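You operate a simulated robot arm through the tools that you are given. There is no shell and no other tool. Be economical: measure what you need, move in short steps, check, and stop when the job is done.

The job below is to be done with a simulated two-armed robot. You get a single attempt, and the scene is never put back.

TASK
On the top of the long table, fold the blue cloth in half.

It is judged by the outcome, as a careful person would: the job done as asked, and still so three seconds after it is handed in. It fails if anything else is knocked over, pushed out of place, dropped, spilled or broken. Flat cloth is picked up by pressing the open fingertips on it (5 to 10 N) and closing them slowly along it; thin cloth reads only 2 to 8 mm in the jaws.

THE ROBOT
Two 7-joint arms with two-finger parallel grippers on one trunk, on a base that drives. Base frame: it is fixed to the floor where the robot stands at the start and does not move with it; the origin is under the middle of the robot, x ahead of it, y to its left, z up. Readings come in cm, degrees, newtons and seconds.
The left shoulder is at the start at [6, 14.3, 92.6], the right one opposite. Places, roughly: top of the long table [70, 20, 80]. Payload 1.57 kg a hand.
The tool frame of a hand sits at the grasp point between the pads (the TCP): z along the fingers, y along the line on which they close. The tips reach 3 cm beyond it. Largest opening 11 cm; finger width 2.4, thickness 1.2; the body of the gripper, 4.8 by 11.2 cm, starts 7.8 cm behind the TCP.
Orientation is told as [roll, pitch, yaw] about the base's x, y, z axes, in that order, counted from this pose: with the fingers straight down and closing along the base's y, the tool's x points along the base's -x, its y along +y and its z along -z.

THE INTERFACE
- The arms move only by the tool drive_tool. It takes "left_motion", "right_motion" or both (then of equal length, played together; a hand with none holds still); each is a list of rows, each a list of 7 numbers: the closure, from 0 (fully open) to 1 (shut), then the shift along the tool's x, y, z in units of 25 mm (1.0 is 25 mm), then the turn, a rotation vector about the tool's x, y, z in units of 8 degrees (1.0 is 8 degrees). In form: [[claw, dx, dy, dz, wx, wy, wz], ...]. A call has 1 to 12 rows; each row shifts and turns the commanded pose from where the row before left it, along the tool's axes as they then stand. A call with a number of a shift or a turn outside -1 to 1 is refused whole. A row lasts 0.2 s, in which the tool goes at most 5 cm and 8.6 degrees; a call with a longer step from one row to the next is refused whole, and so is a gripper value outside its range. Where a pose cannot be reached the arm comes as near as it can. A force on the tool above 40 N (or 10 N above the force at the start of the call, whichever is more), or a blocked arm, ends the call early, and 0.2 s more pass. The fingers move at their own pace (about 4.5 cm/s each) and stop on an object; they squeeze with about 30 N. The grip force told is the motor's: it shows also when the fingers shut on nothing. Time passes only in rows, and 0.2 s behind the last, so rows that do not move let the fingers close. It gives the time, the measured TCP pose, the force on the tool (base axes), the opening and the grip force at its end, in the units of the frame above (readings bear some noise).
- Cameras (640 x 400 px; columns grow to the right, rows downward): "scene" is now at [3.56, -2.66, 153.22]; the picture's right is [-0.28, -0.96, 0.00], its down [-0.77, 0.23, -0.59] and it looks along [0.57, -0.17, -0.81] (base axes); focal length 268 px, centre (320, 200). "left" rides on the left gripper at [7, -1.6, -14.1] in its tool frame; the picture's right is [0.23, 0.97, 0.00], its down [-0.86, 0.20, -0.48] and it looks along [-0.47, 0.11, 0.88] (tool axes); focal length 222 px, centre (320, 200). "right" rides on the right gripper at [7, 1.6, -14.1] in its tool frame; the picture's right is [-0.23, 0.97, 0.00], its down [-0.85, -0.20, -0.48] and it looks along [-0.47, -0.11, 0.88] (tool axes); focal length 222 px, centre (320, 200). There is no depth. A picture from a camera that has moved, and an enlarged one, comes with that camera's place and axes in the base frame and with its lens. The place of the scene camera against the robot may be out by one fixed shift of up to 1.2 cm in any direction.
- camera(camera): a new picture of that camera. The clock stands still meanwhile.
- raise_lower(by): slides the trunk up (or, below 0, down) by that many cm; the arms and the scene camera ride with it, the base frame stays. It gives what a move gives, with no picture.
- roll_base(legs): drives the robot by 1 to 6 legs, each [ahead, left, turn to the left] in cm, cm and degrees, along the robot's own axes; the way and the turn of a leg run together, so that a leg with both is an arc; at most 150 cm and 180 degrees a leg. The arms and the cameras ride along, it lands a little off, and it stops where it bumps. It gives what a move gives.
- turn_head(pan, tilt): turns the head with the scene camera to pan (to the left, within 86 degrees either way) and tilt (down, from -29 to 69), counted from straight ahead of the robot. It gives what a move gives.
- close_up(camera, box): a new picture of the part [left, top, right, bottom] of that camera's present view, enlarged. The clock stands still meanwhile.
- hand_in(): hands the job in; it is judged then, once.

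Go step by step. Nothing tells you exact positions but the pictures and the camera data: compare them with the known pose of the tool, close in by small moves and look again before you grip or let go. The budget is 120 turns and 88 pictures, counting those below and the enlarged ones. Unless the task says otherwise, let go and move clear before handing in, and close with one line.

The tools are called after "Emit:" as a command line: name --argument value ..., lists and objects as JSON in quotes. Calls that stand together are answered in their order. drive_tool: Moves the arms, as the interface text tells. Its arguments: {"type":"object","properties":{"left_motion":{"type":"array"},"right_motion":{"type":"array"}},"required":[]} The other tools are called the same way: raise_lower (by) slides the trunk up or down; roll_base (legs) drives the base; turn_head (pan, tilt) turns the head that bears the scene camera; camera (camera) takes a picture; close_up (camera, box) takes an enlarged picture of a part of a camera's view; hand_in () hands the job in.

At the start:

```text
clock: 0.0
left_tcp_pos: [60.09, 27.88, 96.96]
left_tool_rot: [0.0, 0.1, 0.0]
left_ft_force: [-0.2, -0.9, -0.6]
left_width: 10.99
left_gripper_force: 0.1
right_tcp_pos: [47.47, -21.92, 97.81]
right_tool_rot: [0.0, 0.1, 0.1]
right_ft_force: [-0.3, -0.2, 0.5]
right_width: 10.99
right_gripper_force: 0.0
trunk travel left (down, up): [-52.5, 6.5]
robot x, y, heading: [0.12, 0.1, -0.1]
head pan, tilt: [-16.3, 53.8]
```

scene: 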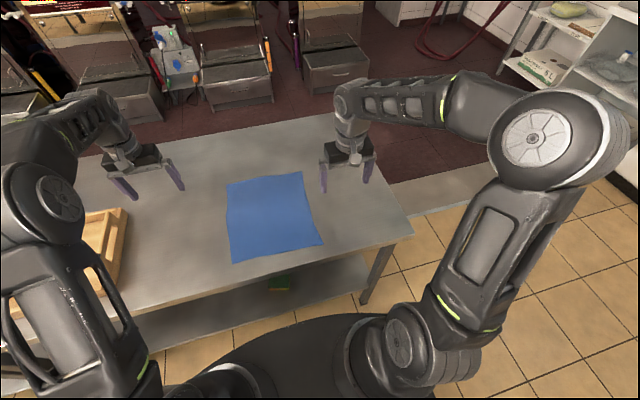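
right: 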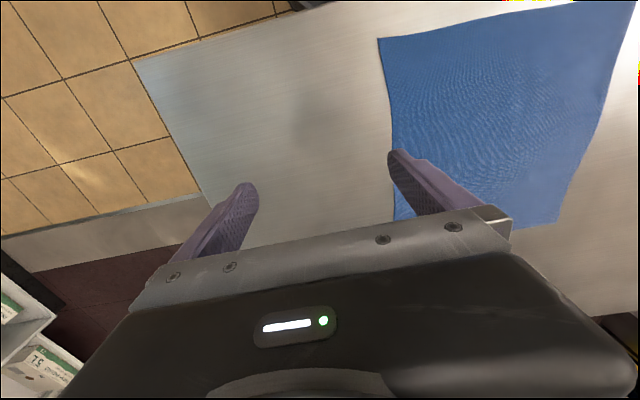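
left: 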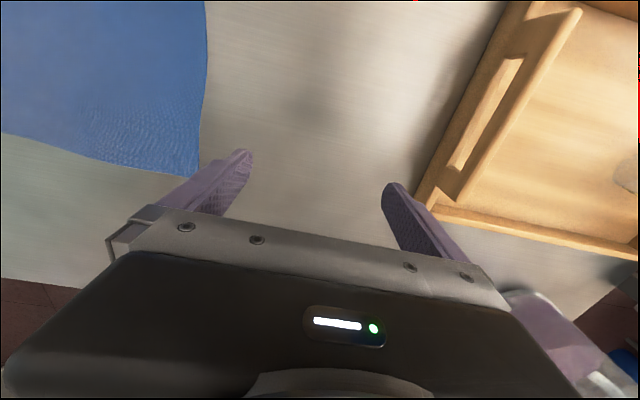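

I see the blue cloth lying flat, about x 41–73 and y −15 to 13, with its near edge a few cm from the table's near edge. I plan to grip the two near corners and fold them over to the far edge, so first I'll bring both hands above those corners.

Emit:
drive_tool --left_motion '[[0.5, 0.9, -0.9, 0.55, 0, 0, 0], [0.5, 0.9, -0.9, 0.55, 0, 0, 0], [0.5, 0.9, -0.9, 0.55, 0, 0, 0], [0.5, 0.9, -0.9, 0.55, 0, 0, 0], [0.5, 0.9, -0.9, 0.55, 0, 0, 0], [0.5, 0.9, -0.9, 0.55, 0, 0, 0], [0.5, 0.9, -0.9, 0.55, 0, 0, 0], [0.5, 0, 0, 0, 0, 0, 0]]' --right_motion '[[0.5, 0.2, 0.57, 0.6, 0, 0, 0], [0.5, 0.2, 0.57, 0.6, 0, 0, 0], [0.5, 0.2, 0.57, 0.6, 0, 0, 0], [0.5, 0.2, 0.57, 0.6, 0, 0, 0], [0.5, 0.2, 0.57, 0.6, 0, 0, 0], [0.5, 0.2, 0.57, 0.6, 0, 0, 0], [0.5, 0.2, 0.57, 0.6, 0, 0, 0], [0.5, 0, 0, 0, 0, 0, 0]]'

Emit:
camera --camera "scene"

Emit:
camera --camera "left"

Emit:
camera --camera "right"

```text
clock: 1.8
left_tcp_pos: [44.04, 11.97, 87.18]
left_tool_rot: [-0.1, -0.1, 0.1]
left_ft_force: [0.3, 0.7, 0.5]
left_width: 5.51
left_gripper_force: 0.0
right_tcp_pos: [43.88, -11.92, 87.21]
right_tool_rot: [0.0, 0.0, -0.1]
right_ft_force: [0.7, 0.2, 0.0]
right_width: 5.46
right_gripper_force: 0.0
trunk travel left (down, up): [-52.5, 6.5]
robot x, y, heading: [-0.11, 0.03, 0.0]
head pan, tilt: [-16.3, 53.8]
```

```text
84 pictures are left
camera scene: at [3.56, -2.65, 153.22], right [-0.28, -0.96, 0.0], down [-0.77, 0.23, -0.59], along [0.57, -0.17, -0.81], focal length 268 px, centre (320, 200)
```

scene: 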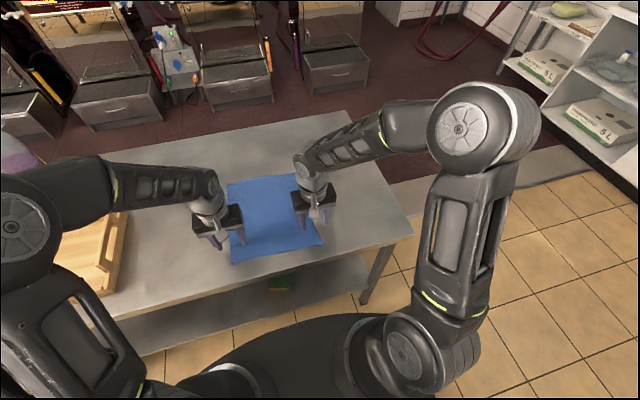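

```text
83 pictures are left
camera left: at [37.06, 10.38, 101.38], right [-0.23, 0.97, 0.0], down [0.85, 0.2, 0.48], along [0.47, 0.11, -0.88], focal length 222 px, centre (320, 200)
```

left: 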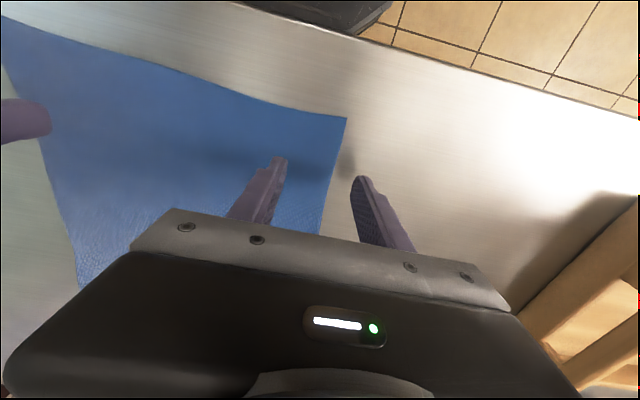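

```text
82 pictures are left
camera right: at [37.15, -10.31, 101.37], right [0.23, 0.97, 0.0], down [0.85, -0.2, 0.48], along [0.47, -0.11, -0.88], focal length 222 px, centre (320, 200)
```

right: 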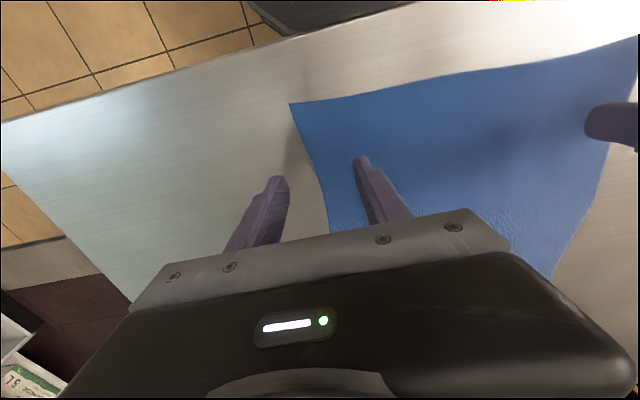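

The left near corner is at about (40, 13.9) and the right one at about (38.7, −13.8). I'll move a little inside each corner and come down to just above the cloth.

Emit:
drive_tool --left_motion '[[0.55, 0.4, -0.34, 0.6, 0, 0, 0], [0.55, 0.4, -0.34, 0.6, 0, 0, 0], [0.55, 0, 0, 0.6, 0, 0, 0], [0.55, 0, 0, 0.4, 0, 0, 0], [0.55, 0, 0, 0.2, 0, 0, 0], [0.55, 0, 0, 0, 0, 0, 0]]' --right_motion '[[0.55, 0.55, 0.28, 0.6, 0, 0, 0], [0.55, 0.6, 0.28, 0.6, 0, 0, 0], [0.55, 0, 0, 0.6, 0, 0, 0], [0.55, 0, 0, 0.4, 0, 0, 0], [0.55, 0, 0, 0.2, 0, 0, 0], [0.55, 0, 0, 0, 0, 0, 0]]'

Emit:
camera --camera "left"

Emit:
camera --camera "right"

```text
clock: 2.4
left_tcp_pos: [42.62, 10.41, 85.1]
left_tool_rot: [-0.1, -0.6, -0.2]
left_ft_force: [-2.0, -0.3, 16.3]
left_width: 4.94
left_gripper_force: 0.0
right_tcp_pos: [41.96, -10.4, 85.05]
right_tool_rot: [0.3, -1.1, 0.0]
right_ft_force: [-2.7, -0.7, 17.6]
right_width: 4.86
right_gripper_force: 0.1
trunk travel left (down, up): [-52.5, 6.5]
robot x, y, heading: [-0.02, 0.29, 0.1]
head pan, tilt: [-16.3, 53.8]
stopped in row 3 (right hand): the force on the tool passed its limit (the readings are from after the stop); the commanded pose is now the measured one
```

```text
81 pictures are left
camera left: at [35.54, 8.88, 99.22], right [-0.23, 0.97, -0.01], down [0.85, 0.2, 0.49], along [0.48, 0.11, -0.87], focal length 222 px, centre (320, 200)
```

left: 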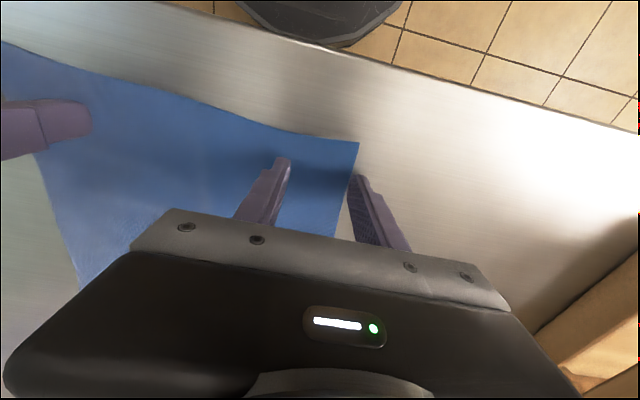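

```text
80 pictures are left
camera right: at [34.87, -8.88, 99.05], right [0.23, 0.97, 0.01], down [0.85, -0.2, 0.49], along [0.48, -0.1, -0.87], focal length 222 px, centre (320, 200)
```

right: 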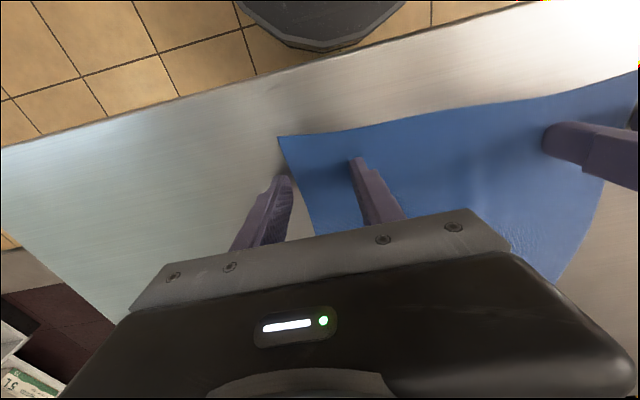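

The contact shows that the surface is at about z = 82, which puts the near corners at roughly (39.3, 12.7) and (38.2, −12.8). I'll lift slightly, shift inward so all four fingertips are over cloth, and narrow the openings.

Emit:
drive_tool --left_motion '[[0.62, 0, 0, -0.5, 0, 0, 0], [0.62, 0.32, -0.28, 0, 0, 0.07, 0], [0.62, 0.32, -0.28, 0, 0, 0, 0], [0.62, 0, 0, 0.3, 0, 0, 0], [0.62, 0, 0, 0, 0, 0, 0]]' --right_motion '[[0.62, 0, 0, -0.5, 0, 0, 0], [0.62, 0.32, 0.24, 0, 0, 0.14, 0], [0.62, 0.32, 0.24, 0, 0, 0, 0], [0.62, 0, 0, 0.3, 0, 0, 0], [0.62, 0, 0, 0, 0, 0, 0]]'

Emit:
camera --camera "left"

Emit:
camera --camera "right"

```text
clock: 3.6
left_tcp_pos: [41.16, 9.06, 85.38]
left_tool_rot: [-0.1, 0.1, -0.1]
left_ft_force: [0.6, 0.2, -0.5]
left_width: 4.2
left_gripper_force: 0.1
right_tcp_pos: [40.5, -9.32, 85.39]
right_tool_rot: [0.3, 0.2, -0.1]
right_ft_force: [0.3, -1.2, 0.0]
right_width: 4.21
right_gripper_force: 0.0
trunk travel left (down, up): [-52.5, 6.5]
robot x, y, heading: [-0.15, 0.14, 0.0]
head pan, tilt: [-16.3, 53.8]
```

```text
79 pictures are left
camera left: at [34.15, 7.54, 99.62], right [-0.23, 0.97, 0.0], down [0.86, 0.2, 0.48], along [0.47, 0.11, -0.88], focal length 222 px, centre (320, 200)
```

left: 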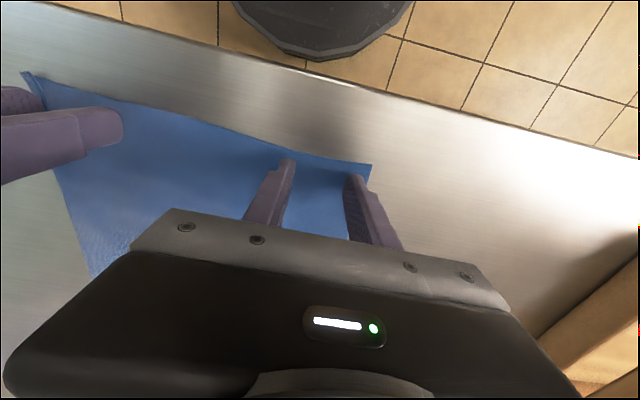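

```text
78 pictures are left
camera right: at [33.63, -7.73, 99.51], right [0.23, 0.97, 0.0], down [0.86, -0.2, 0.47], along [0.46, -0.11, -0.88], focal length 222 px, centre (320, 200)
```

right: 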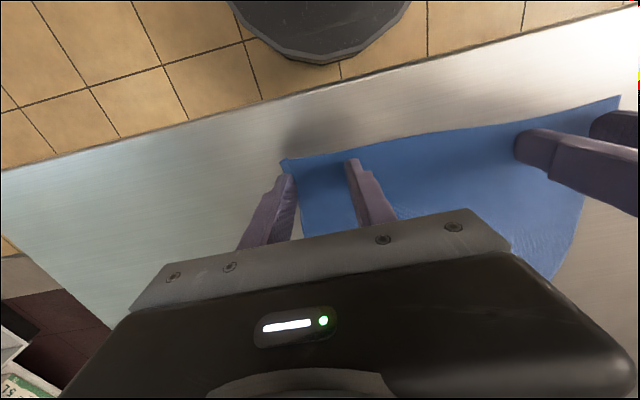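

The left fingers are both on cloth; the right outer finger is at the edge. I'll shift the right hand 1 cm inward, then press both down gently.

Emit:
drive_tool --left_motion '[[0.62, 0, 0, 0, 0, 0, 0], [0.62, 0, 0, 0.08, 0, 0, 0], [0.62, 0, 0, 0.08, 0, 0, 0], [0.62, 0, 0, 0.04, 0, 0, 0], [0.62, 0, 0, 0, 0, 0, 0]]' --right_motion '[[0.62, 0, 0.4, 0, 0, 0, 0], [0.62, 0, 0, 0.08, 0, 0, 0], [0.62, 0, 0, 0.08, 0, 0, 0], [0.62, 0, 0, 0.04, 0, 0, 0], [0.62, 0, 0, 0, 0, 0, 0]]'

```text
clock: 4.8
left_tcp_pos: [41.21, 9.05, 85.08]
left_tool_rot: [-0.2, -0.2, -0.1]
left_ft_force: [1.4, 0.3, 28.1]
left_width: 4.18
left_gripper_force: 0.1
right_tcp_pos: [40.52, -8.31, 85.09]
right_tool_rot: [0.3, -0.1, 0.0]
right_ft_force: [3.6, -0.1, 24.4]
right_width: 4.22
right_gripper_force: 0.1
trunk travel left (down, up): [-52.5, 6.5]
robot x, y, heading: [-0.07, -0.06, -0.2]
head pan, tilt: [-16.3, 53.8]
```

The force is 25–28 N, which is too high. I'll back off about 1.3 mm to reach 5–10 N, then close slowly.

Emit:
drive_tool --left_motion '[[0.62, 0, 0, -0.06, 0, 0, 0], [0.62, 0, 0, 0, 0, 0, 0]]' --right_motion '[[0.62, 0, 0, -0.05, 0, 0, 0], [0.62, 0, 0, 0, 0, 0, 0]]'

```text
clock: 5.4
left_tcp_pos: [41.07, 8.98, 85.13]
left_tool_rot: [-0.1, 0.0, -0.1]
left_ft_force: [2.1, -0.2, 15.6]
left_width: 4.17
left_gripper_force: 0.0
right_tcp_pos: [40.48, -8.16, 85.17]
right_tool_rot: [0.3, 0.1, 0.1]
right_ft_force: [6.0, -1.3, 27.8]
right_width: 4.24
right_gripper_force: 0.3
trunk travel left (down, up): [-52.5, 6.5]
robot x, y, heading: [0.2, -0.27, -0.1]
head pan, tilt: [-16.3, 53.8]
```

The left still reads 15.6 N and the right 27.8 N, so I'll ease up a little more.

Emit:
drive_tool --left_motion '[[0.62, 0, 0, -0.03, 0, 0, 0], [0.62, 0, 0, 0, 0, 0, 0], [0.62, 0, 0, 0, 0, 0, 0]]' --right_motion '[[0.62, 0, 0, -0.06, 0, 0, 0], [0.62, 0, 0, 0, 0, 0, 0], [0.62, 0, 0, 0, 0, 0, 0]]'

```text
clock: 6.2
left_tcp_pos: [40.98, 9.04, 85.13]
left_tool_rot: [-0.1, 0.0, -0.2]
left_ft_force: [1.4, 1.4, 7.7]
left_width: 4.19
left_gripper_force: 0.1
right_tcp_pos: [40.34, -8.27, 85.21]
right_tool_rot: [0.2, 0.2, -0.2]
right_ft_force: [0.6, -0.7, 19.8]
right_width: 4.22
right_gripper_force: 0.4
trunk travel left (down, up): [-52.5, 6.5]
robot x, y, heading: [0.13, 0.22, -0.2]
head pan, tilt: [-16.3, 53.8]
```

The left is at 7.7 N, so I'll close it slowly now while easing the right hand a bit more.

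Emit:
drive_tool --left_motion '[[0.65, 0, 0, 0, 0, 0, 0], [0.68, 0, 0, 0, 0, 0, 0], [0.71, 0, 0, 0, 0, 0, 0], [0.74, 0, 0, 0, 0, 0, 0], [0.77, 0, 0, 0, 0, 0, 0], [0.8, 0, 0, 0, 0, 0, 0], [0.83, 0, 0, 0, 0, 0, 0], [0.87, 0, 0, 0, 0, 0, 0], [0.91, 0, 0, 0, 0, 0, 0], [0.95, 0, 0, 0, 0, 0, 0], [1, 0, 0, 0, 0, 0, 0], [1, 0, 0, 0, 0, 0, 0]]' --right_motion '[[0.62, 0, 0, -0.04, 0, 0, 0], [0.62, 0, 0, 0, 0, 0, 0], [0.62, 0, 0, 0, 0, 0, 0], [0.62, 0, 0, 0, 0, 0, 0], [0.62, 0, 0, 0, 0, 0, 0], [0.62, 0, 0, 0, 0, 0, 0], [0.62, 0, 0, 0, 0, 0, 0], [0.62, 0, 0, 0, 0, 0, 0], [0.62, 0, 0, 0, 0, 0, 0], [0.62, 0, 0, 0, 0, 0, 0], [0.62, 0, 0, 0, 0, 0, 0], [0.62, 0, 0, 0, 0, 0, 0]]'

Emit:
camera --camera "left"

```text
clock: 8.8
left_tcp_pos: [41.09, 9.02, 85.07]
left_tool_rot: [-0.1, 0.0, -0.1]
left_ft_force: [-0.7, 1.0, 5.9]
left_width: 0.21
left_gripper_force: 23.9
right_tcp_pos: [40.47, -8.43, 85.23]
right_tool_rot: [0.1, 0.3, -0.1]
right_ft_force: [-0.3, 0.3, -0.3]
right_width: 4.17
right_gripper_force: 0.0
trunk travel left (down, up): [-52.5, 6.5]
robot x, y, heading: [-0.18, -0.3, 0.0]
head pan, tilt: [-16.3, 53.8]
```

```text
77 pictures are left
camera left: at [34.11, 7.51, 99.32], right [-0.23, 0.97, 0.0], down [0.86, 0.2, 0.48], along [0.47, 0.11, -0.88], focal length 222 px, centre (320, 200)
```

left: 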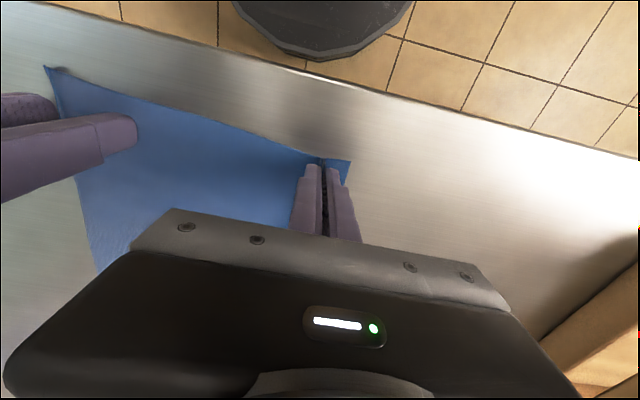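

The left grip reads 2 mm and the corner has been pulled in, so it holds a pleat. Next I'll press the right hand lightly.

Emit:
drive_tool --right_motion '[[0.62, 0, 0, 0.06, 0, 0, 0], [0.62, 0, 0, 0, 0, 0, 0], [0.62, 0, 0, 0, 0, 0, 0]]'

```text
clock: 9.6
left_tcp_pos: [41.02, 9.12, 85.11]
left_tool_rot: [-0.1, 0.1, -0.1]
left_ft_force: [-0.5, 0.1, 4.5]
left_width: 0.2
left_gripper_force: 23.8
right_tcp_pos: [40.39, -8.2, 85.23]
right_tool_rot: [0.2, 0.2, 0.0]
right_ft_force: [-0.2, -0.6, 3.7]
right_width: 4.2
right_gripper_force: 0.9
trunk travel left (down, up): [-52.5, 6.5]
robot x, y, heading: [0.08, 0.18, 0.3]
head pan, tilt: [-16.3, 53.8]
```

Emit:
drive_tool --right_motion '[[0.62, 0, 0, 0.025, 0, 0, 0], [0.65, 0, 0, 0, 0, 0, 0], [0.68, 0, 0, 0, 0, 0, 0], [0.71, 0, 0, 0, 0, 0, 0], [0.74, 0, 0, 0, 0, 0, 0], [0.77, 0, 0, 0, 0, 0, 0], [0.8, 0, 0, 0, 0, 0, 0], [0.84, 0, 0, 0, 0, 0, 0], [0.88, 0, 0, 0, 0, 0, 0], [0.93, 0, 0, 0, 0, 0, 0], [1, 0, 0, 0, 0, 0, 0], [1, 0, 0, 0, 0, 0, 0]]'

Emit:
camera --camera "right"

```text
clock: 12.2
left_tcp_pos: [40.99, 9.12, 85.2]
left_tool_rot: [-0.3, 0.0, -0.1]
left_ft_force: [0.2, -15.5, -0.9]
left_width: 0.18
left_gripper_force: 23.2
right_tcp_pos: [40.26, -8.13, 84.99]
right_tool_rot: [0.3, 0.1, -0.1]
right_ft_force: [0.6, 19.9, 23.2]
right_width: 0.25
right_gripper_force: 23.8
trunk travel left (down, up): [-52.5, 6.5]
robot x, y, heading: [-0.38, -0.05, 0.1]
head pan, tilt: [-16.3, 53.8]
```

```text
76 pictures are left
camera right: at [33.58, -6.56, 99.2], right [0.23, 0.97, 0.01], down [0.86, -0.2, 0.48], along [0.46, -0.1, -0.88], focal length 222 px, centre (320, 200)
```

right: 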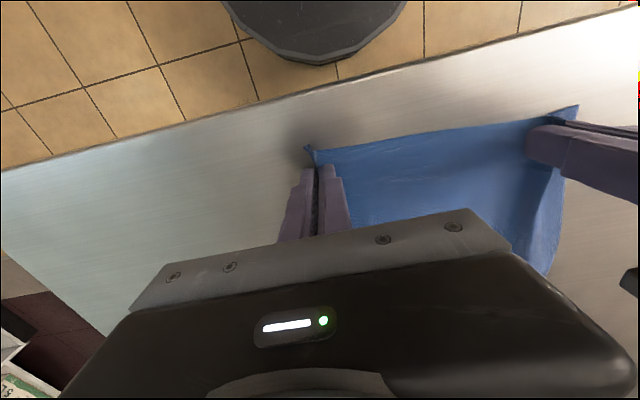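

Both hands hold pleats, and the cloth between them is taut at 15–20 N. I'll move the hands slightly together and lift a few cm to check the grips.

Emit:
drive_tool --left_motion '[[1, 0, -0.2, -0.2, 0, 0, 0], [1, -0.1, -0.1, -0.4, 0, 0, 0], [1, -0.3, 0, -0.4, 0, 0, 0], [1, -0.3, 0, -0.4, 0, 0, 0], [1, 0, 0, 0, 0, 0, 0]]' --right_motion '[[1, 0, 0.2, -0.2, 0, 0, 0], [1, -0.1, 0.1, -0.4, 0, 0, 0], [1, -0.3, 0, -0.4, 0, 0, 0], [1, -0.3, 0, -0.4, 0, 0, 0], [1, 0, 0, 0, 0, 0, 0]]'

Emit:
camera --camera "right"

Emit:
camera --camera "scene"

```text
clock: 13.4
left_tcp_pos: [42.86, 8.33, 88.66]
left_tool_rot: [-0.2, 0.0, 0.0]
left_ft_force: [0.1, -1.3, 1.2]
left_width: 0.21
left_gripper_force: 23.6
right_tcp_pos: [41.89, -7.49, 88.52]
right_tool_rot: [0.2, 0.4, 0.0]
right_ft_force: [0.3, 0.2, 0.6]
right_width: 0.21
right_gripper_force: 23.8
trunk travel left (down, up): [-52.5, 6.5]
robot x, y, heading: [0.07, -0.06, -0.2]
head pan, tilt: [-16.3, 53.8]
```

```text
75 pictures are left
camera right: at [35.24, -5.88, 102.71], right [0.23, 0.97, 0.0], down [0.86, -0.2, 0.47], along [0.46, -0.11, -0.88], focal length 222 px, centre (320, 200)
```

right: 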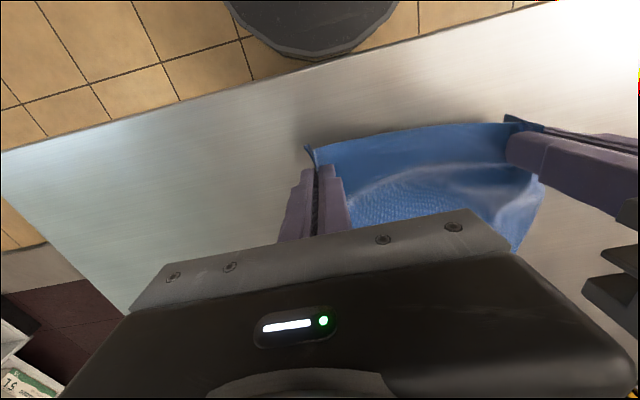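

```text
74 pictures are left
camera scene: at [3.57, -2.66, 153.22], right [-0.28, -0.96, 0.0], down [-0.77, 0.23, -0.59], along [0.57, -0.17, -0.81], focal length 268 px, centre (320, 200)
```

scene: 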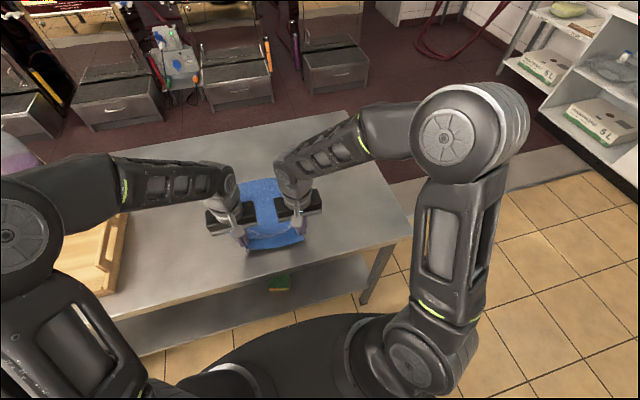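

Both grips hold, but with this pleat the 2 cm edge flap would end up turned back at the far side. I'll lay the corners back down, release, and regrip diagonally right at the corner tips.

Emit:
drive_tool --left_motion '[[1, 0.35, 0.1, 0.4, 0, 0, 0], [1, 0.35, 0.1, 0.4, 0, 0, 0], [1, 0, 0, 0.4, 0, 0, 0], [0.8, 0, 0, 0.1, 0, 0, 0], [0.6, 0, 0, 0, 0, 0, 0], [0.5, 0, 0, -0.1, 0, 0, 0], [0.5, 0, 0, -0.8, 0, 0, 0], [0.5, 0, 0, -0.8, 0, 0, 0], [0.5, 0, 0, -0.8, 0, 0, 0]]' --right_motion '[[1, 0.35, -0.1, 0.4, 0, 0, 0], [1, 0.35, -0.1, 0.4, 0, 0, 0], [1, 0, 0, 0.4, 0, 0, 0], [0.8, 0, 0, 0.1, 0, 0, 0], [0.6, 0, 0, 0, 0, 0, 0], [0.5, 0, 0, -0.1, 0, 0, 0], [0.5, 0, 0, -0.8, 0, 0, 0], [0.5, 0, 0, -0.8, 0, 0, 0], [0.5, 0, 0, -0.8, 0, 0, 0]]'

Emit:
drive_tool --left_motion '[[0.5, 0, 0, 0, 0, 0, -0.94], [0.5, 0, 0, 0, 0, 0, -0.94], [0.5, 0, 0, 0, 0, 0, -0.94], [0.5, 0, 0, 0, 0, 0, -0.94], [0.5, 0, 0, 0, 0, 0, -0.94], [0.5, 0, 0, 0, 0, 0, -0.94], [0.5, 0, 0, 0, 0, 0, 0]]' --right_motion '[[0.5, 0, 0, 0, 0, 0, 0.94], [0.5, 0, 0, 0, 0, 0, 0.94], [0.5, 0, 0, 0, 0, 0, 0.94], [0.5, 0, 0, 0, 0, 0, 0.94], [0.5, 0, 0, 0, 0, 0, 0.94], [0.5, 0, 0, 0, 0, 0, 0.94], [0.5, 0, 0, 0, 0, 0, 0]]'

Emit:
camera --camera "left"

Emit:
camera --camera "right"

```text
clock: 15.4
left_tcp_pos: [41.08, 8.95, 91.51]
left_tool_rot: [-0.2, 0.1, -0.2]
left_ft_force: [0.7, 0.5, -0.3]
left_width: 5.47
left_gripper_force: 0.0
right_tcp_pos: [40.51, -8.04, 91.63]
right_tool_rot: [0.2, 0.3, -0.1]
right_ft_force: [0.3, 0.2, 0.0]
right_width: 5.53
right_gripper_force: 0.1
trunk travel left (down, up): [-52.5, 6.5]
robot x, y, heading: [0.0, -0.04, -0.0]
head pan, tilt: [-16.3, 53.8]
```

```text
clock: 17.0
left_tcp_pos: [41.18, 8.81, 91.55]
left_tool_rot: [0.1, 0.1, 45.2]
left_ft_force: [1.2, 0.0, 0.3]
left_width: 5.5
left_gripper_force: 0.1
right_tcp_pos: [40.45, -7.96, 91.47]
right_tool_rot: [-0.1, 0.2, -45.3]
right_ft_force: [0.1, 0.0, -0.6]
right_width: 5.51
right_gripper_force: 0.0
trunk travel left (down, up): [-52.5, 6.5]
robot x, y, heading: [0.09, -0.3, 0.1]
head pan, tilt: [-16.3, 53.8]
```

```text
73 pictures are left
camera left: at [37.36, 2.79, 105.83], right [-0.85, 0.53, 0.0], down [0.46, 0.75, 0.48], along [0.25, 0.41, -0.88], focal length 222 px, centre (320, 200)
```

left: 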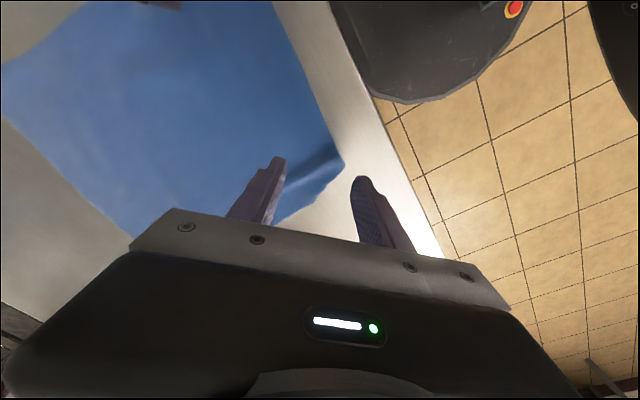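

```text
72 pictures are left
camera right: at [36.93, -1.94, 105.6], right [0.85, 0.52, 0.0], down [0.46, -0.75, 0.47], along [0.25, -0.4, -0.88], focal length 222 px, centre (320, 200)
```

right: 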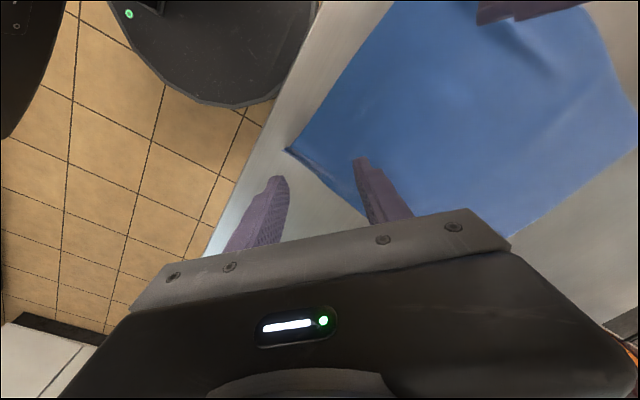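

The corners now lie at about (39.5, 11.2) and (37.3, −9.2), with slight creases left over. I'll centre each gripper just inside its corner and come down close to the surface.

Emit:
drive_tool --left_motion '[[0.6, -0.1, 0.34, 0.5, 0, 0, 0], [0.6, -0.1, 0.33, 0.5, 0, 0, 0], [0.6, 0, 0, 0.5, 0, 0, 0], [0.6, 0, 0, 0.5, 0, 0, 0], [0.6, 0, 0, 0.3, 0, 0, 0], [0.6, 0, 0, 0, 0, 0, 0]]' --right_motion '[[0.6, 0.27, -0.4, 0.5, 0, 0, 0], [0.6, 0.27, -0.39, 0.5, 0, 0, 0], [0.6, 0, 0, 0.5, 0, 0, 0], [0.6, 0, 0, 0.5, 0, 0, 0], [0.6, 0, 0, 0.3, 0, 0, 0], [0.6, 0, 0, 0, 0, 0, 0]]'

Emit:
camera --camera "left"

Emit:
camera --camera "right"

```text
clock: 18.4
left_tcp_pos: [40.31, 10.29, 85.88]
left_tool_rot: [0.0, 0.1, 45.1]
left_ft_force: [0.5, -0.3, -0.4]
left_width: 4.41
left_gripper_force: 0.2
right_tcp_pos: [38.05, -8.26, 85.76]
right_tool_rot: [0.1, 0.3, -45.1]
right_ft_force: [0.6, 0.7, -0.5]
right_width: 4.39
right_gripper_force: 0.0
trunk travel left (down, up): [-52.5, 6.5]
robot x, y, heading: [-0.19, 0.58, 0.1]
head pan, tilt: [-16.3, 53.8]
```

```text
71 pictures are left
camera left: at [36.43, 4.31, 100.11], right [-0.85, 0.53, 0.0], down [0.46, 0.75, 0.48], along [0.25, 0.41, -0.88], focal length 222 px, centre (320, 200)
```

left: 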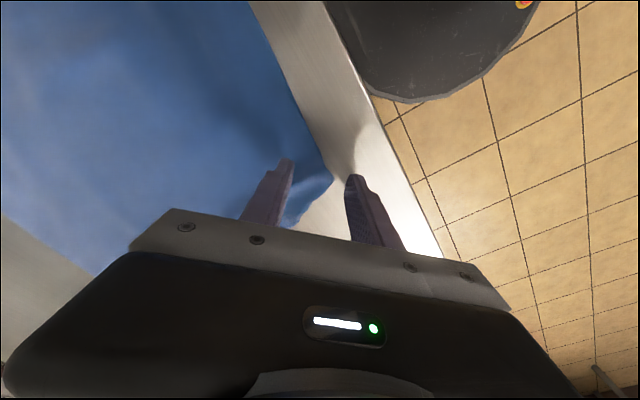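

```text
70 pictures are left
camera right: at [34.43, -2.26, 99.85], right [0.85, 0.53, 0.0], down [0.46, -0.75, 0.47], along [0.25, -0.4, -0.88], focal length 222 px, centre (320, 200)
```

right: 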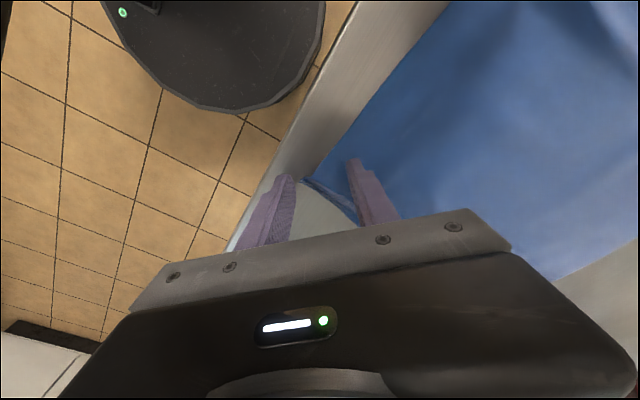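

Emit:
close_up --camera "right" --box '[220, 120, 440, 260]'

Emit:
close_up --camera "left" --box '[220, 120, 440, 260]'

```text
2.86 times, centred on (330, 190) of right
camera zoom: at [34.43, -2.26, 99.85], right [0.85, 0.53, 0.0], down [0.46, -0.75, 0.47], along [0.25, -0.4, -0.88], focal length 635 px, centre (291, 229)
```

zoom: 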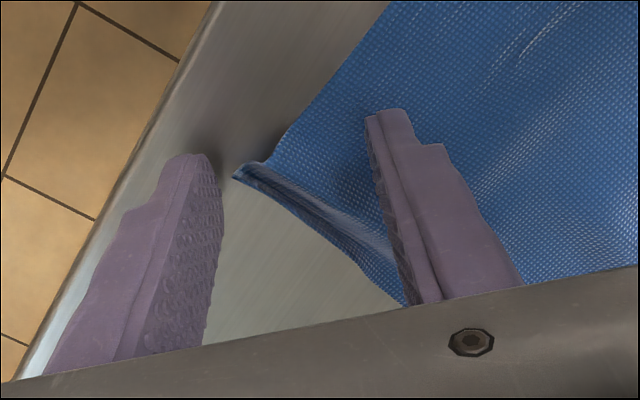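

```text
2.86 times, centred on (330, 190) of left
camera zoom: at [36.43, 4.31, 100.11], right [-0.85, 0.53, 0.0], down [0.46, 0.75, 0.48], along [0.25, 0.41, -0.88], focal length 635 px, centre (291, 229)
```

zoom: 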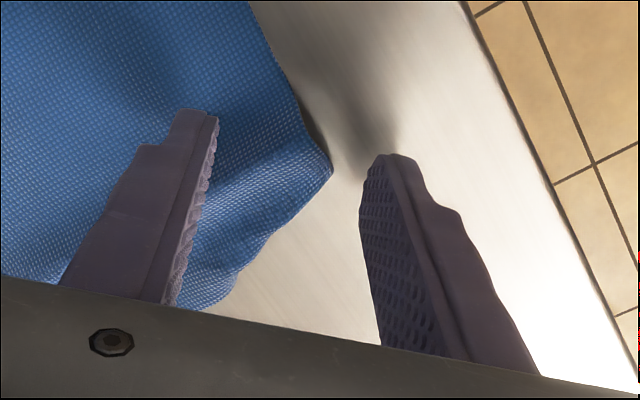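

The corners lie between the fingers, though a bit off the finger line. I'll make small shifts and lower to contact.

Emit:
drive_tool --left_motion '[[0.6, -0.2, 0, 0.1, 0, 0, 0], [0.6, 0, 0, 0.1, 0, 0, 0], [0.6, 0, 0, 0.06, 0, 0, 0], [0.6, 0, 0, 0, 0, 0, 0], [0.6, 0, 0, 0, 0, 0, 0]]' --right_motion '[[0.6, -0.4, 0, 0.1, 0, 0, 0], [0.6, 0, 0, 0.1, 0, 0, 0], [0.6, 0, 0, 0.03, 0, 0, 0], [0.6, 0, 0, 0, 0, 0, 0], [0.6, 0, 0, 0, 0, 0, 0]]'

Emit:
close_up --camera "right" --box '[220, 120, 440, 260]'

Emit:
close_up --camera "left" --box '[220, 120, 440, 260]'

```text
clock: 19.6
left_tcp_pos: [40.61, 10.75, 85.34]
left_tool_rot: [0.0, 0.1, 45.1]
left_ft_force: [-0.2, -0.2, -0.7]
left_width: 4.4
left_gripper_force: 0.1
right_tcp_pos: [38.69, -9.21, 85.19]
right_tool_rot: [0.0, 0.3, -45.1]
right_ft_force: [-0.2, 0.9, 0.3]
right_width: 4.42
right_gripper_force: 0.1
trunk travel left (down, up): [-52.5, 6.5]
robot x, y, heading: [0.07, 0.09, 0.0]
head pan, tilt: [-16.3, 53.8]
```

```text
2.86 times, centred on (330, 190) of right
camera zoom: at [35.16, -3.12, 99.34], right [0.85, 0.53, 0.0], down [0.46, -0.75, 0.47], along [0.25, -0.4, -0.88], focal length 635 px, centre (291, 229)
```

zoom: 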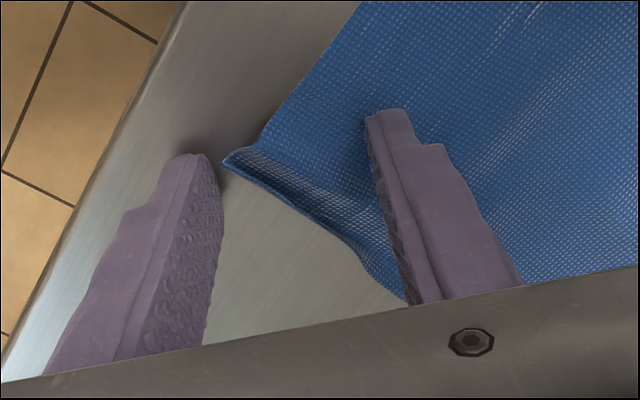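

```text
2.86 times, centred on (330, 190) of left
camera zoom: at [36.88, 4.68, 99.5], right [-0.85, 0.53, 0.0], down [0.46, 0.75, 0.48], along [0.25, 0.4, -0.88], focal length 635 px, centre (291, 229)
```

zoom: 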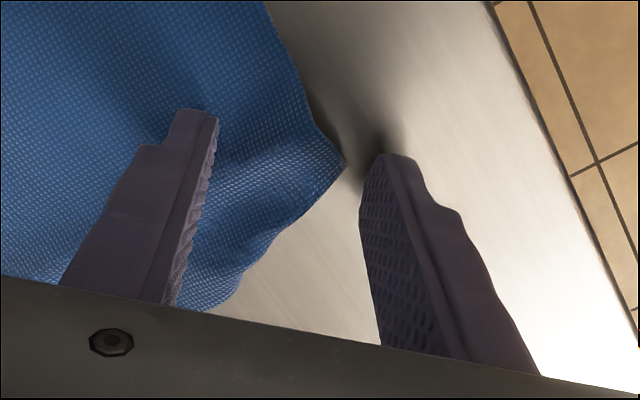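

Both corner tips are well placed between the fingers. I'll add light pressure now.

Emit:
drive_tool --left_motion '[[0.6, 0, 0, 0.08, 0, 0, 0], [0.6, 0, 0, 0.02, 0, 0, 0], [0.6, 0, 0, 0, 0, 0, 0], [0.6, 0, 0, 0, 0, 0, 0]]' --right_motion '[[0.6, 0, 0, 0.04, 0, 0, 0], [0.6, 0, 0, 0, 0, 0, 0], [0.6, 0, 0, 0, 0, 0, 0], [0.6, 0, 0, 0, 0, 0, 0]]'

```text
clock: 20.6
left_tcp_pos: [40.61, 10.61, 85.15]
left_tool_rot: [-0.2, 0.1, 45.1]
left_ft_force: [0.1, 1.4, 15.6]
left_width: 4.31
left_gripper_force: 0.2
right_tcp_pos: [38.58, -9.14, 85.2]
right_tool_rot: [0.0, 0.3, -45.1]
right_ft_force: [-0.3, 0.2, 0.7]
right_width: 4.4
right_gripper_force: 0.1
trunk travel left (down, up): [-52.5, 6.5]
robot x, y, heading: [0.38, 0.03, -0.1]
head pan, tilt: [-16.3, 53.8]
```

Emit:
drive_tool --left_motion '[[0.6, 0, 0, -0.025, 0, 0, 0], [0.6, 0, 0, 0, 0, 0, 0], [0.6, 0, 0, 0, 0, 0, 0]]' --right_motion '[[0.6, 0, 0, 0.05, 0, 0, 0], [0.6, 0, 0, 0, 0, 0, 0], [0.6, 0, 0, 0, 0, 0, 0]]'

```text
clock: 21.4
left_tcp_pos: [40.61, 10.67, 85.11]
left_tool_rot: [0.0, 0.1, 45.0]
left_ft_force: [0.7, 1.9, 7.5]
left_width: 4.43
left_gripper_force: 0.5
right_tcp_pos: [38.73, -9.02, 85.1]
right_tool_rot: [0.3, 0.1, -45.2]
right_ft_force: [-0.4, -2.2, 18.3]
right_width: 4.29
right_gripper_force: 0.1
trunk travel left (down, up): [-52.5, 6.5]
robot x, y, heading: [0.36, -0.14, -0.2]
head pan, tilt: [-16.3, 53.8]
```

The left is at 7.5 N. I'll ease the right slightly and close both slowly.

Emit:
drive_tool --left_motion '[[0.62, 0, 0, 0, 0, 0, 0], [0.65, 0, 0, 0, 0, 0, 0], [0.68, 0, 0, 0, 0, 0, 0], [0.71, 0, 0, 0, 0, 0, 0], [0.74, 0, 0, 0, 0, 0, 0], [0.77, 0, 0, 0, 0, 0, 0], [0.8, 0, 0, 0, 0, 0, 0], [0.84, 0, 0, 0, 0, 0, 0], [0.88, 0, 0, 0, 0, 0, 0], [0.93, 0, 0, 0, 0, 0, 0], [1, 0, 0, 0, 0, 0, 0], [1, 0, 0, 0, 0, 0, 0]]' --right_motion '[[0.6, 0, 0, -0.03, 0, 0, 0], [0.62, 0, 0, 0, 0, 0, 0], [0.65, 0, 0, 0, 0, 0, 0], [0.68, 0, 0, 0, 0, 0, 0], [0.72, 0, 0, 0, 0, 0, 0], [0.76, 0, 0, 0, 0, 0, 0], [0.8, 0, 0, 0, 0, 0, 0], [0.84, 0, 0, 0, 0, 0, 0], [0.88, 0, 0, 0, 0, 0, 0], [0.93, 0, 0, 0, 0, 0, 0], [1, 0, 0, 0, 0, 0, 0], [1, 0, 0, 0, 0, 0, 0]]'

Emit:
close_up --camera "right" --box '[220, 120, 440, 260]'

Emit:
close_up --camera "left" --box '[220, 120, 440, 260]'

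```text
clock: 24.0
left_tcp_pos: [40.65, 10.65, 85.11]
left_tool_rot: [-0.1, 0.1, 45.0]
left_ft_force: [0.3, -5.7, 7.6]
left_width: 0.23
left_gripper_force: 23.8
right_tcp_pos: [38.58, -8.97, 85.19]
right_tool_rot: [0.2, 0.3, -45.2]
right_ft_force: [2.2, 7.2, 18.1]
right_width: 0.24
right_gripper_force: 24.0
trunk travel left (down, up): [-52.5, 6.5]
robot x, y, heading: [0.23, 0.03, 0.1]
head pan, tilt: [-16.3, 53.8]
```

```text
2.86 times, centred on (330, 190) of right
camera zoom: at [35.07, -3.01, 99.22], right [0.85, 0.53, 0.0], down [0.46, -0.75, 0.47], along [0.25, -0.4, -0.88], focal length 635 px, centre (291, 229)
```

zoom: 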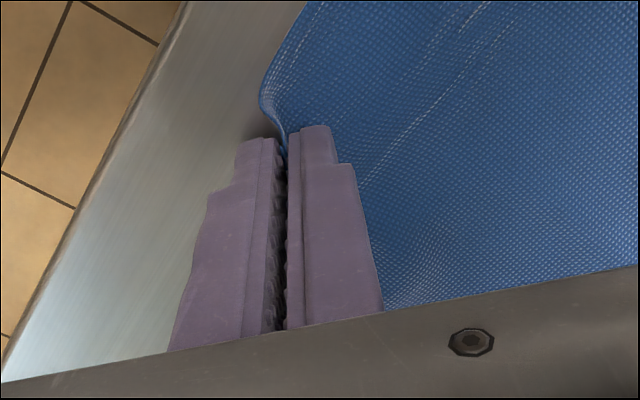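

```text
2.86 times, centred on (330, 190) of left
camera zoom: at [36.83, 4.65, 99.31], right [-0.85, 0.53, 0.0], down [0.46, 0.75, 0.48], along [0.25, 0.4, -0.88], focal length 635 px, centre (291, 229)
```

zoom: 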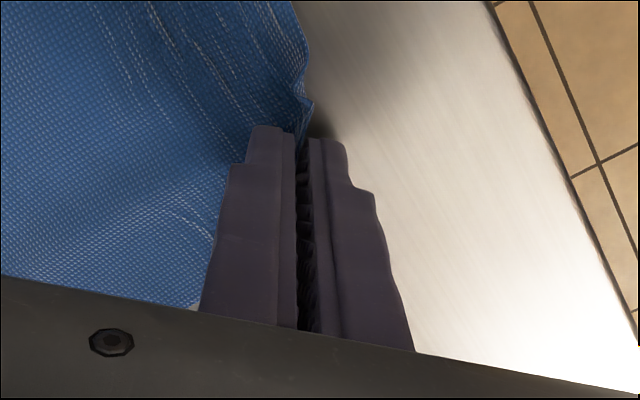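

Both corners are pinched cleanly right at the tips, about 2 mm each. I'll lift a few cm and check that they hold.

Emit:
drive_tool --left_motion '[[1, 0, 0, -0.3, 0, 0, 0], [1, -0.1, -0.1, -0.5, 0, 0, 0], [1, -0.2, -0.2, -0.5, 0, 0, 0], [1, -0.2, -0.2, -0.5, 0, 0, 0], [1, 0, 0, 0, 0, 0, 0]]' --right_motion '[[1, 0, 0, -0.3, 0, 0, 0], [1, -0.1, 0.1, -0.5, 0, 0, 0], [1, -0.2, 0.2, -0.5, 0, 0, 0], [1, -0.2, 0.2, -0.5, 0, 0, 0], [1, 0, 0, 0, 0, 0, 0]]'

Emit:
camera --camera "right"

Emit:
camera --camera "scene"

```text
clock: 25.2
left_tcp_pos: [42.57, 10.59, 89.55]
left_tool_rot: [0.0, 0.1, 45.1]
left_ft_force: [-1.1, -3.0, -0.5]
left_width: 0.21
left_gripper_force: 23.4
right_tcp_pos: [40.34, -9.24, 89.58]
right_tool_rot: [0.0, 0.3, -45.3]
right_ft_force: [1.1, 4.8, 0.7]
right_width: 0.24
right_gripper_force: 23.4
trunk travel left (down, up): [-52.5, 6.5]
robot x, y, heading: [-0.02, -0.06, 0.0]
head pan, tilt: [-16.3, 53.8]
```

```text
63 pictures are left
camera right: at [36.86, -3.23, 103.7], right [0.85, 0.53, 0.0], down [0.46, -0.75, 0.47], along [0.25, -0.4, -0.88], focal length 222 px, centre (320, 200)
```

right: 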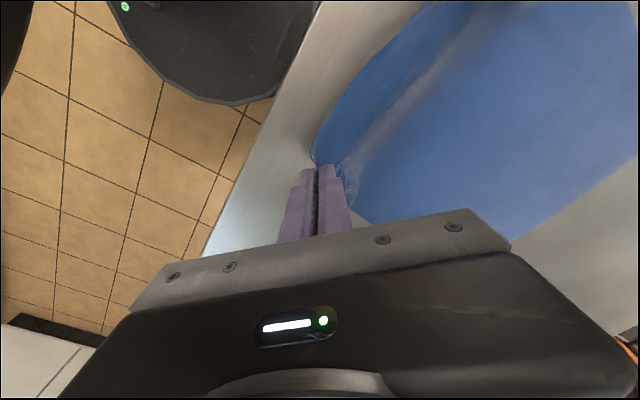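

```text
62 pictures are left
camera scene: at [3.57, -2.66, 153.22], right [-0.28, -0.96, 0.0], down [-0.77, 0.23, -0.59], along [0.57, -0.17, -0.81], focal length 268 px, centre (320, 200)
```

scene: 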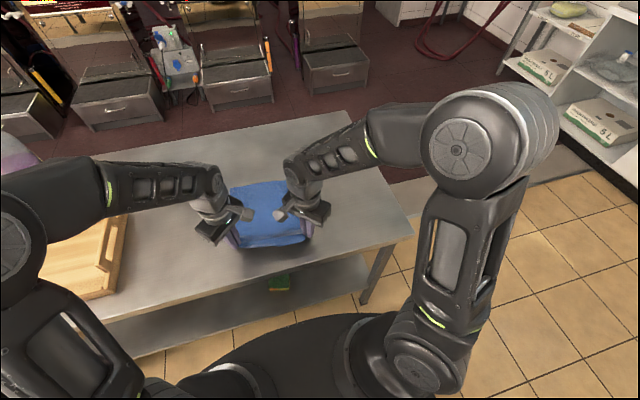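

The near edge is lifted and held taut between the hands at 3–5 N. I'll carry it forward in a slow arc, first half up to mid-cloth.

Emit:
drive_tool --left_motion '[[1, -0.284, -0.305, -0.4, 0, 0, 0], [1, -0.284, -0.305, -0.4, 0, 0, 0], [1, -0.284, -0.305, -0.4, 0, 0, 0], [1, -0.284, -0.305, -0.4, 0, 0, 0], [1, -0.284, -0.305, -0.36, 0, 0, 0], [1, -0.284, -0.305, -0.36, 0, 0, 0], [1, -0.284, -0.305, -0.28, 0, 0, 0], [1, -0.284, -0.305, -0.28, 0, 0, 0], [1, -0.284, -0.305, -0.2, 0, 0, 0], [1, -0.284, -0.305, -0.2, 0, 0, 0], [1, -0.284, -0.305, -0.08, 0, 0, 0], [1, -0.284, -0.305, -0.08, 0, 0, 0]]' --right_motion '[[1, -0.311, 0.29, -0.4, 0, 0, 0], [1, -0.311, 0.29, -0.4, 0, 0, 0], [1, -0.311, 0.29, -0.4, 0, 0, 0], [1, -0.311, 0.29, -0.4, 0, 0, 0], [1, -0.311, 0.29, -0.36, 0, 0, 0], [1, -0.311, 0.29, -0.36, 0, 0, 0], [1, -0.311, 0.29, -0.28, 0, 0, 0], [1, -0.311, 0.29, -0.28, 0, 0, 0], [1, -0.311, 0.29, -0.2, 0, 0, 0], [1, -0.311, 0.29, -0.2, 0, 0, 0], [1, -0.311, 0.29, -0.08, 0, 0, 0], [1, -0.311, 0.29, -0.08, 0, 0, 0]]'

Emit:
camera --camera "scene"

Emit:
camera --camera "left"

```text
clock: 27.8
left_tcp_pos: [55.0, 10.27, 98.15]
left_tool_rot: [0.0, 0.2, 45.1]
left_ft_force: [-0.7, -2.9, -0.7]
left_width: 0.24
left_gripper_force: 23.5
right_tcp_pos: [53.36, -9.66, 98.07]
right_tool_rot: [0.0, 0.5, -45.2]
right_ft_force: [0.6, 3.6, -0.3]
right_width: 0.27
right_gripper_force: 24.0
trunk travel left (down, up): [-52.5, 6.5]
robot x, y, heading: [-0.02, 0.01, -0.2]
head pan, tilt: [-16.3, 53.8]
```

```text
61 pictures are left
camera scene: at [3.63, -2.66, 153.22], right [-0.28, -0.96, 0.0], down [-0.77, 0.23, -0.59], along [0.57, -0.17, -0.81], focal length 268 px, centre (320, 200)
```

scene: 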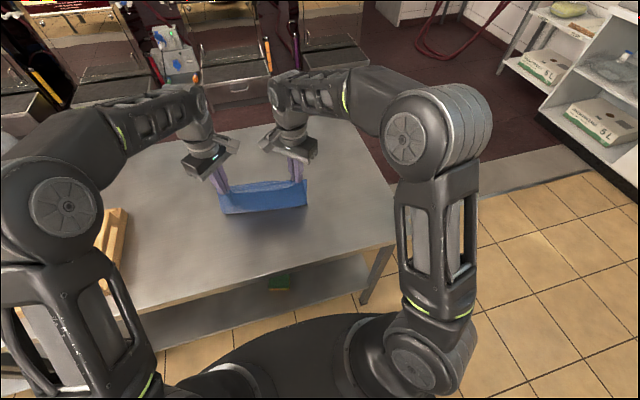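

```text
60 pictures are left
camera left: at [51.19, 4.28, 112.29], right [-0.85, 0.53, 0.0], down [0.46, 0.75, 0.48], along [0.25, 0.4, -0.88], focal length 222 px, centre (320, 200)
```

left: 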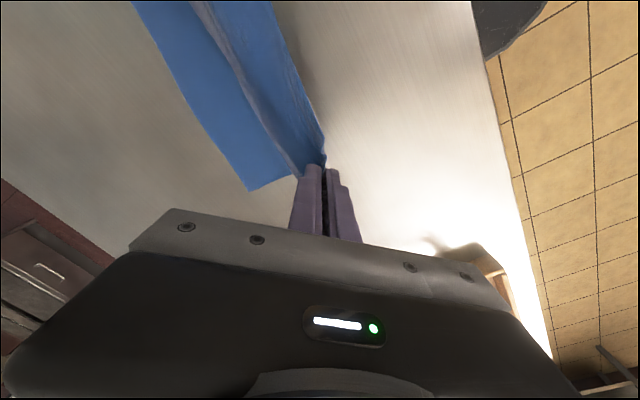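

The fold is going well: the far left corner hasn't moved, at about (68, 10.8). I'll now do the second half of the arc, down to just above the far edge.

Emit:
drive_tool --left_motion '[[1, -0.452, -0.476, 0.04, 0, 0, 0], [1, -0.446, -0.47, 0.11, 0, 0, 0], [1, -0.429, -0.453, 0.18, 0, 0, 0], [1, -0.407, -0.431, 0.26, 0, 0, 0], [1, -0.376, -0.4, 0.32, 0, 0, 0], [1, -0.339, -0.363, 0.38, 0, 0, 0], [1, -0.296, -0.32, 0.43, 0, 0, 0], [1, -0.247, -0.271, 0.48, 0, 0, 0], [1, -0.195, -0.219, 0.52, 0, 0, 0], [1, -0.138, -0.162, 0.5, 0, 0, 0], [1, -0.078, -0.102, 0.5, 0, 0, 0], [1, -0.02, -0.04, 0.4, 0, 0, 0]]' --right_motion '[[1, -0.476, 0.452, 0.04, 0, 0, 0], [1, -0.47, 0.446, 0.11, 0, 0, 0], [1, -0.453, 0.429, 0.18, 0, 0, 0], [1, -0.431, 0.407, 0.26, 0, 0, 0], [1, -0.4, 0.376, 0.32, 0, 0, 0], [1, -0.363, 0.339, 0.38, 0, 0, 0], [1, -0.32, 0.296, 0.43, 0, 0, 0], [1, -0.271, 0.247, 0.48, 0, 0, 0], [1, -0.219, 0.195, 0.52, 0, 0, 0], [1, -0.162, 0.138, 0.5, 0, 0, 0], [1, -0.102, 0.078, 0.5, 0, 0, 0], [1, -0.04, 0.02, 0.4, 0, 0, 0]]'

Emit:
camera --camera "scene"

Emit:
camera --camera "left"

Emit:
camera --camera "right"

```text
clock: 30.4
left_tcp_pos: [67.69, 9.76, 87.82]
left_tool_rot: [-0.1, 0.2, 45.1]
left_ft_force: [-0.3, -5.0, -0.4]
left_width: 0.23
left_gripper_force: 23.3
right_tcp_pos: [65.8, -10.41, 87.76]
right_tool_rot: [0.0, 0.4, -45.2]
right_ft_force: [0.0, 5.5, -0.3]
right_width: 0.26
right_gripper_force: 23.9
trunk travel left (down, up): [-52.5, 6.5]
robot x, y, heading: [0.37, 0.13, 0.1]
head pan, tilt: [-16.3, 53.8]
```

```text
59 pictures are left
camera scene: at [3.61, -2.66, 153.22], right [-0.28, -0.96, 0.0], down [-0.77, 0.23, -0.59], along [0.57, -0.17, -0.81], focal length 268 px, centre (320, 200)
```

scene: 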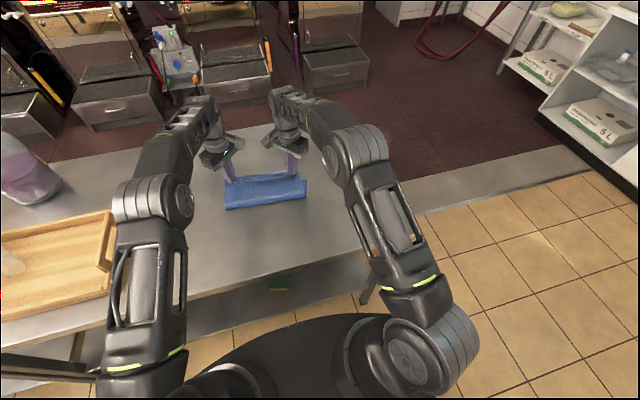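

```text
58 pictures are left
camera left: at [63.85, 3.81, 102.09], right [-0.85, 0.53, 0.0], down [0.46, 0.75, 0.48], along [0.25, 0.4, -0.88], focal length 222 px, centre (320, 200)
```

left: 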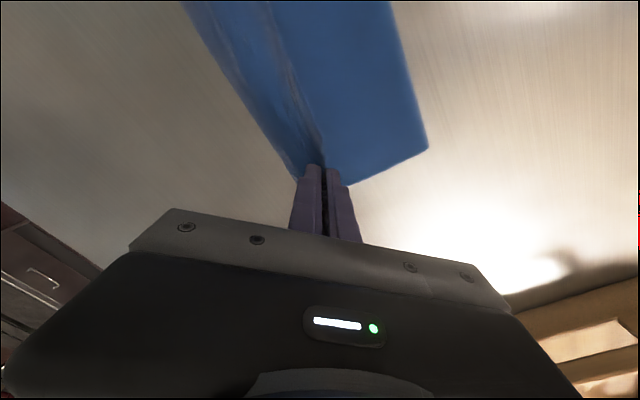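

```text
57 pictures are left
camera right: at [62.23, -4.34, 101.92], right [0.85, 0.53, 0.0], down [0.46, -0.75, 0.47], along [0.25, -0.4, -0.88], focal length 222 px, centre (320, 200)
```

right: 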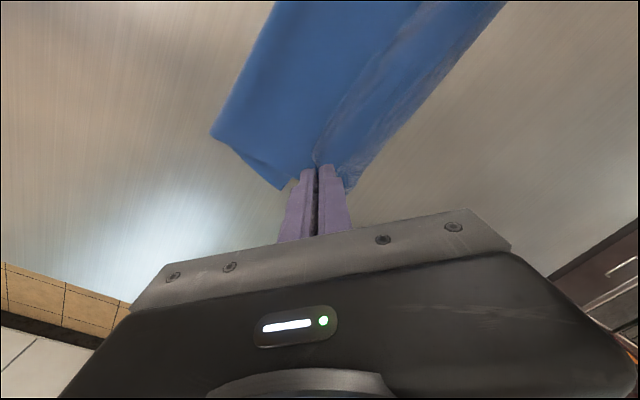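

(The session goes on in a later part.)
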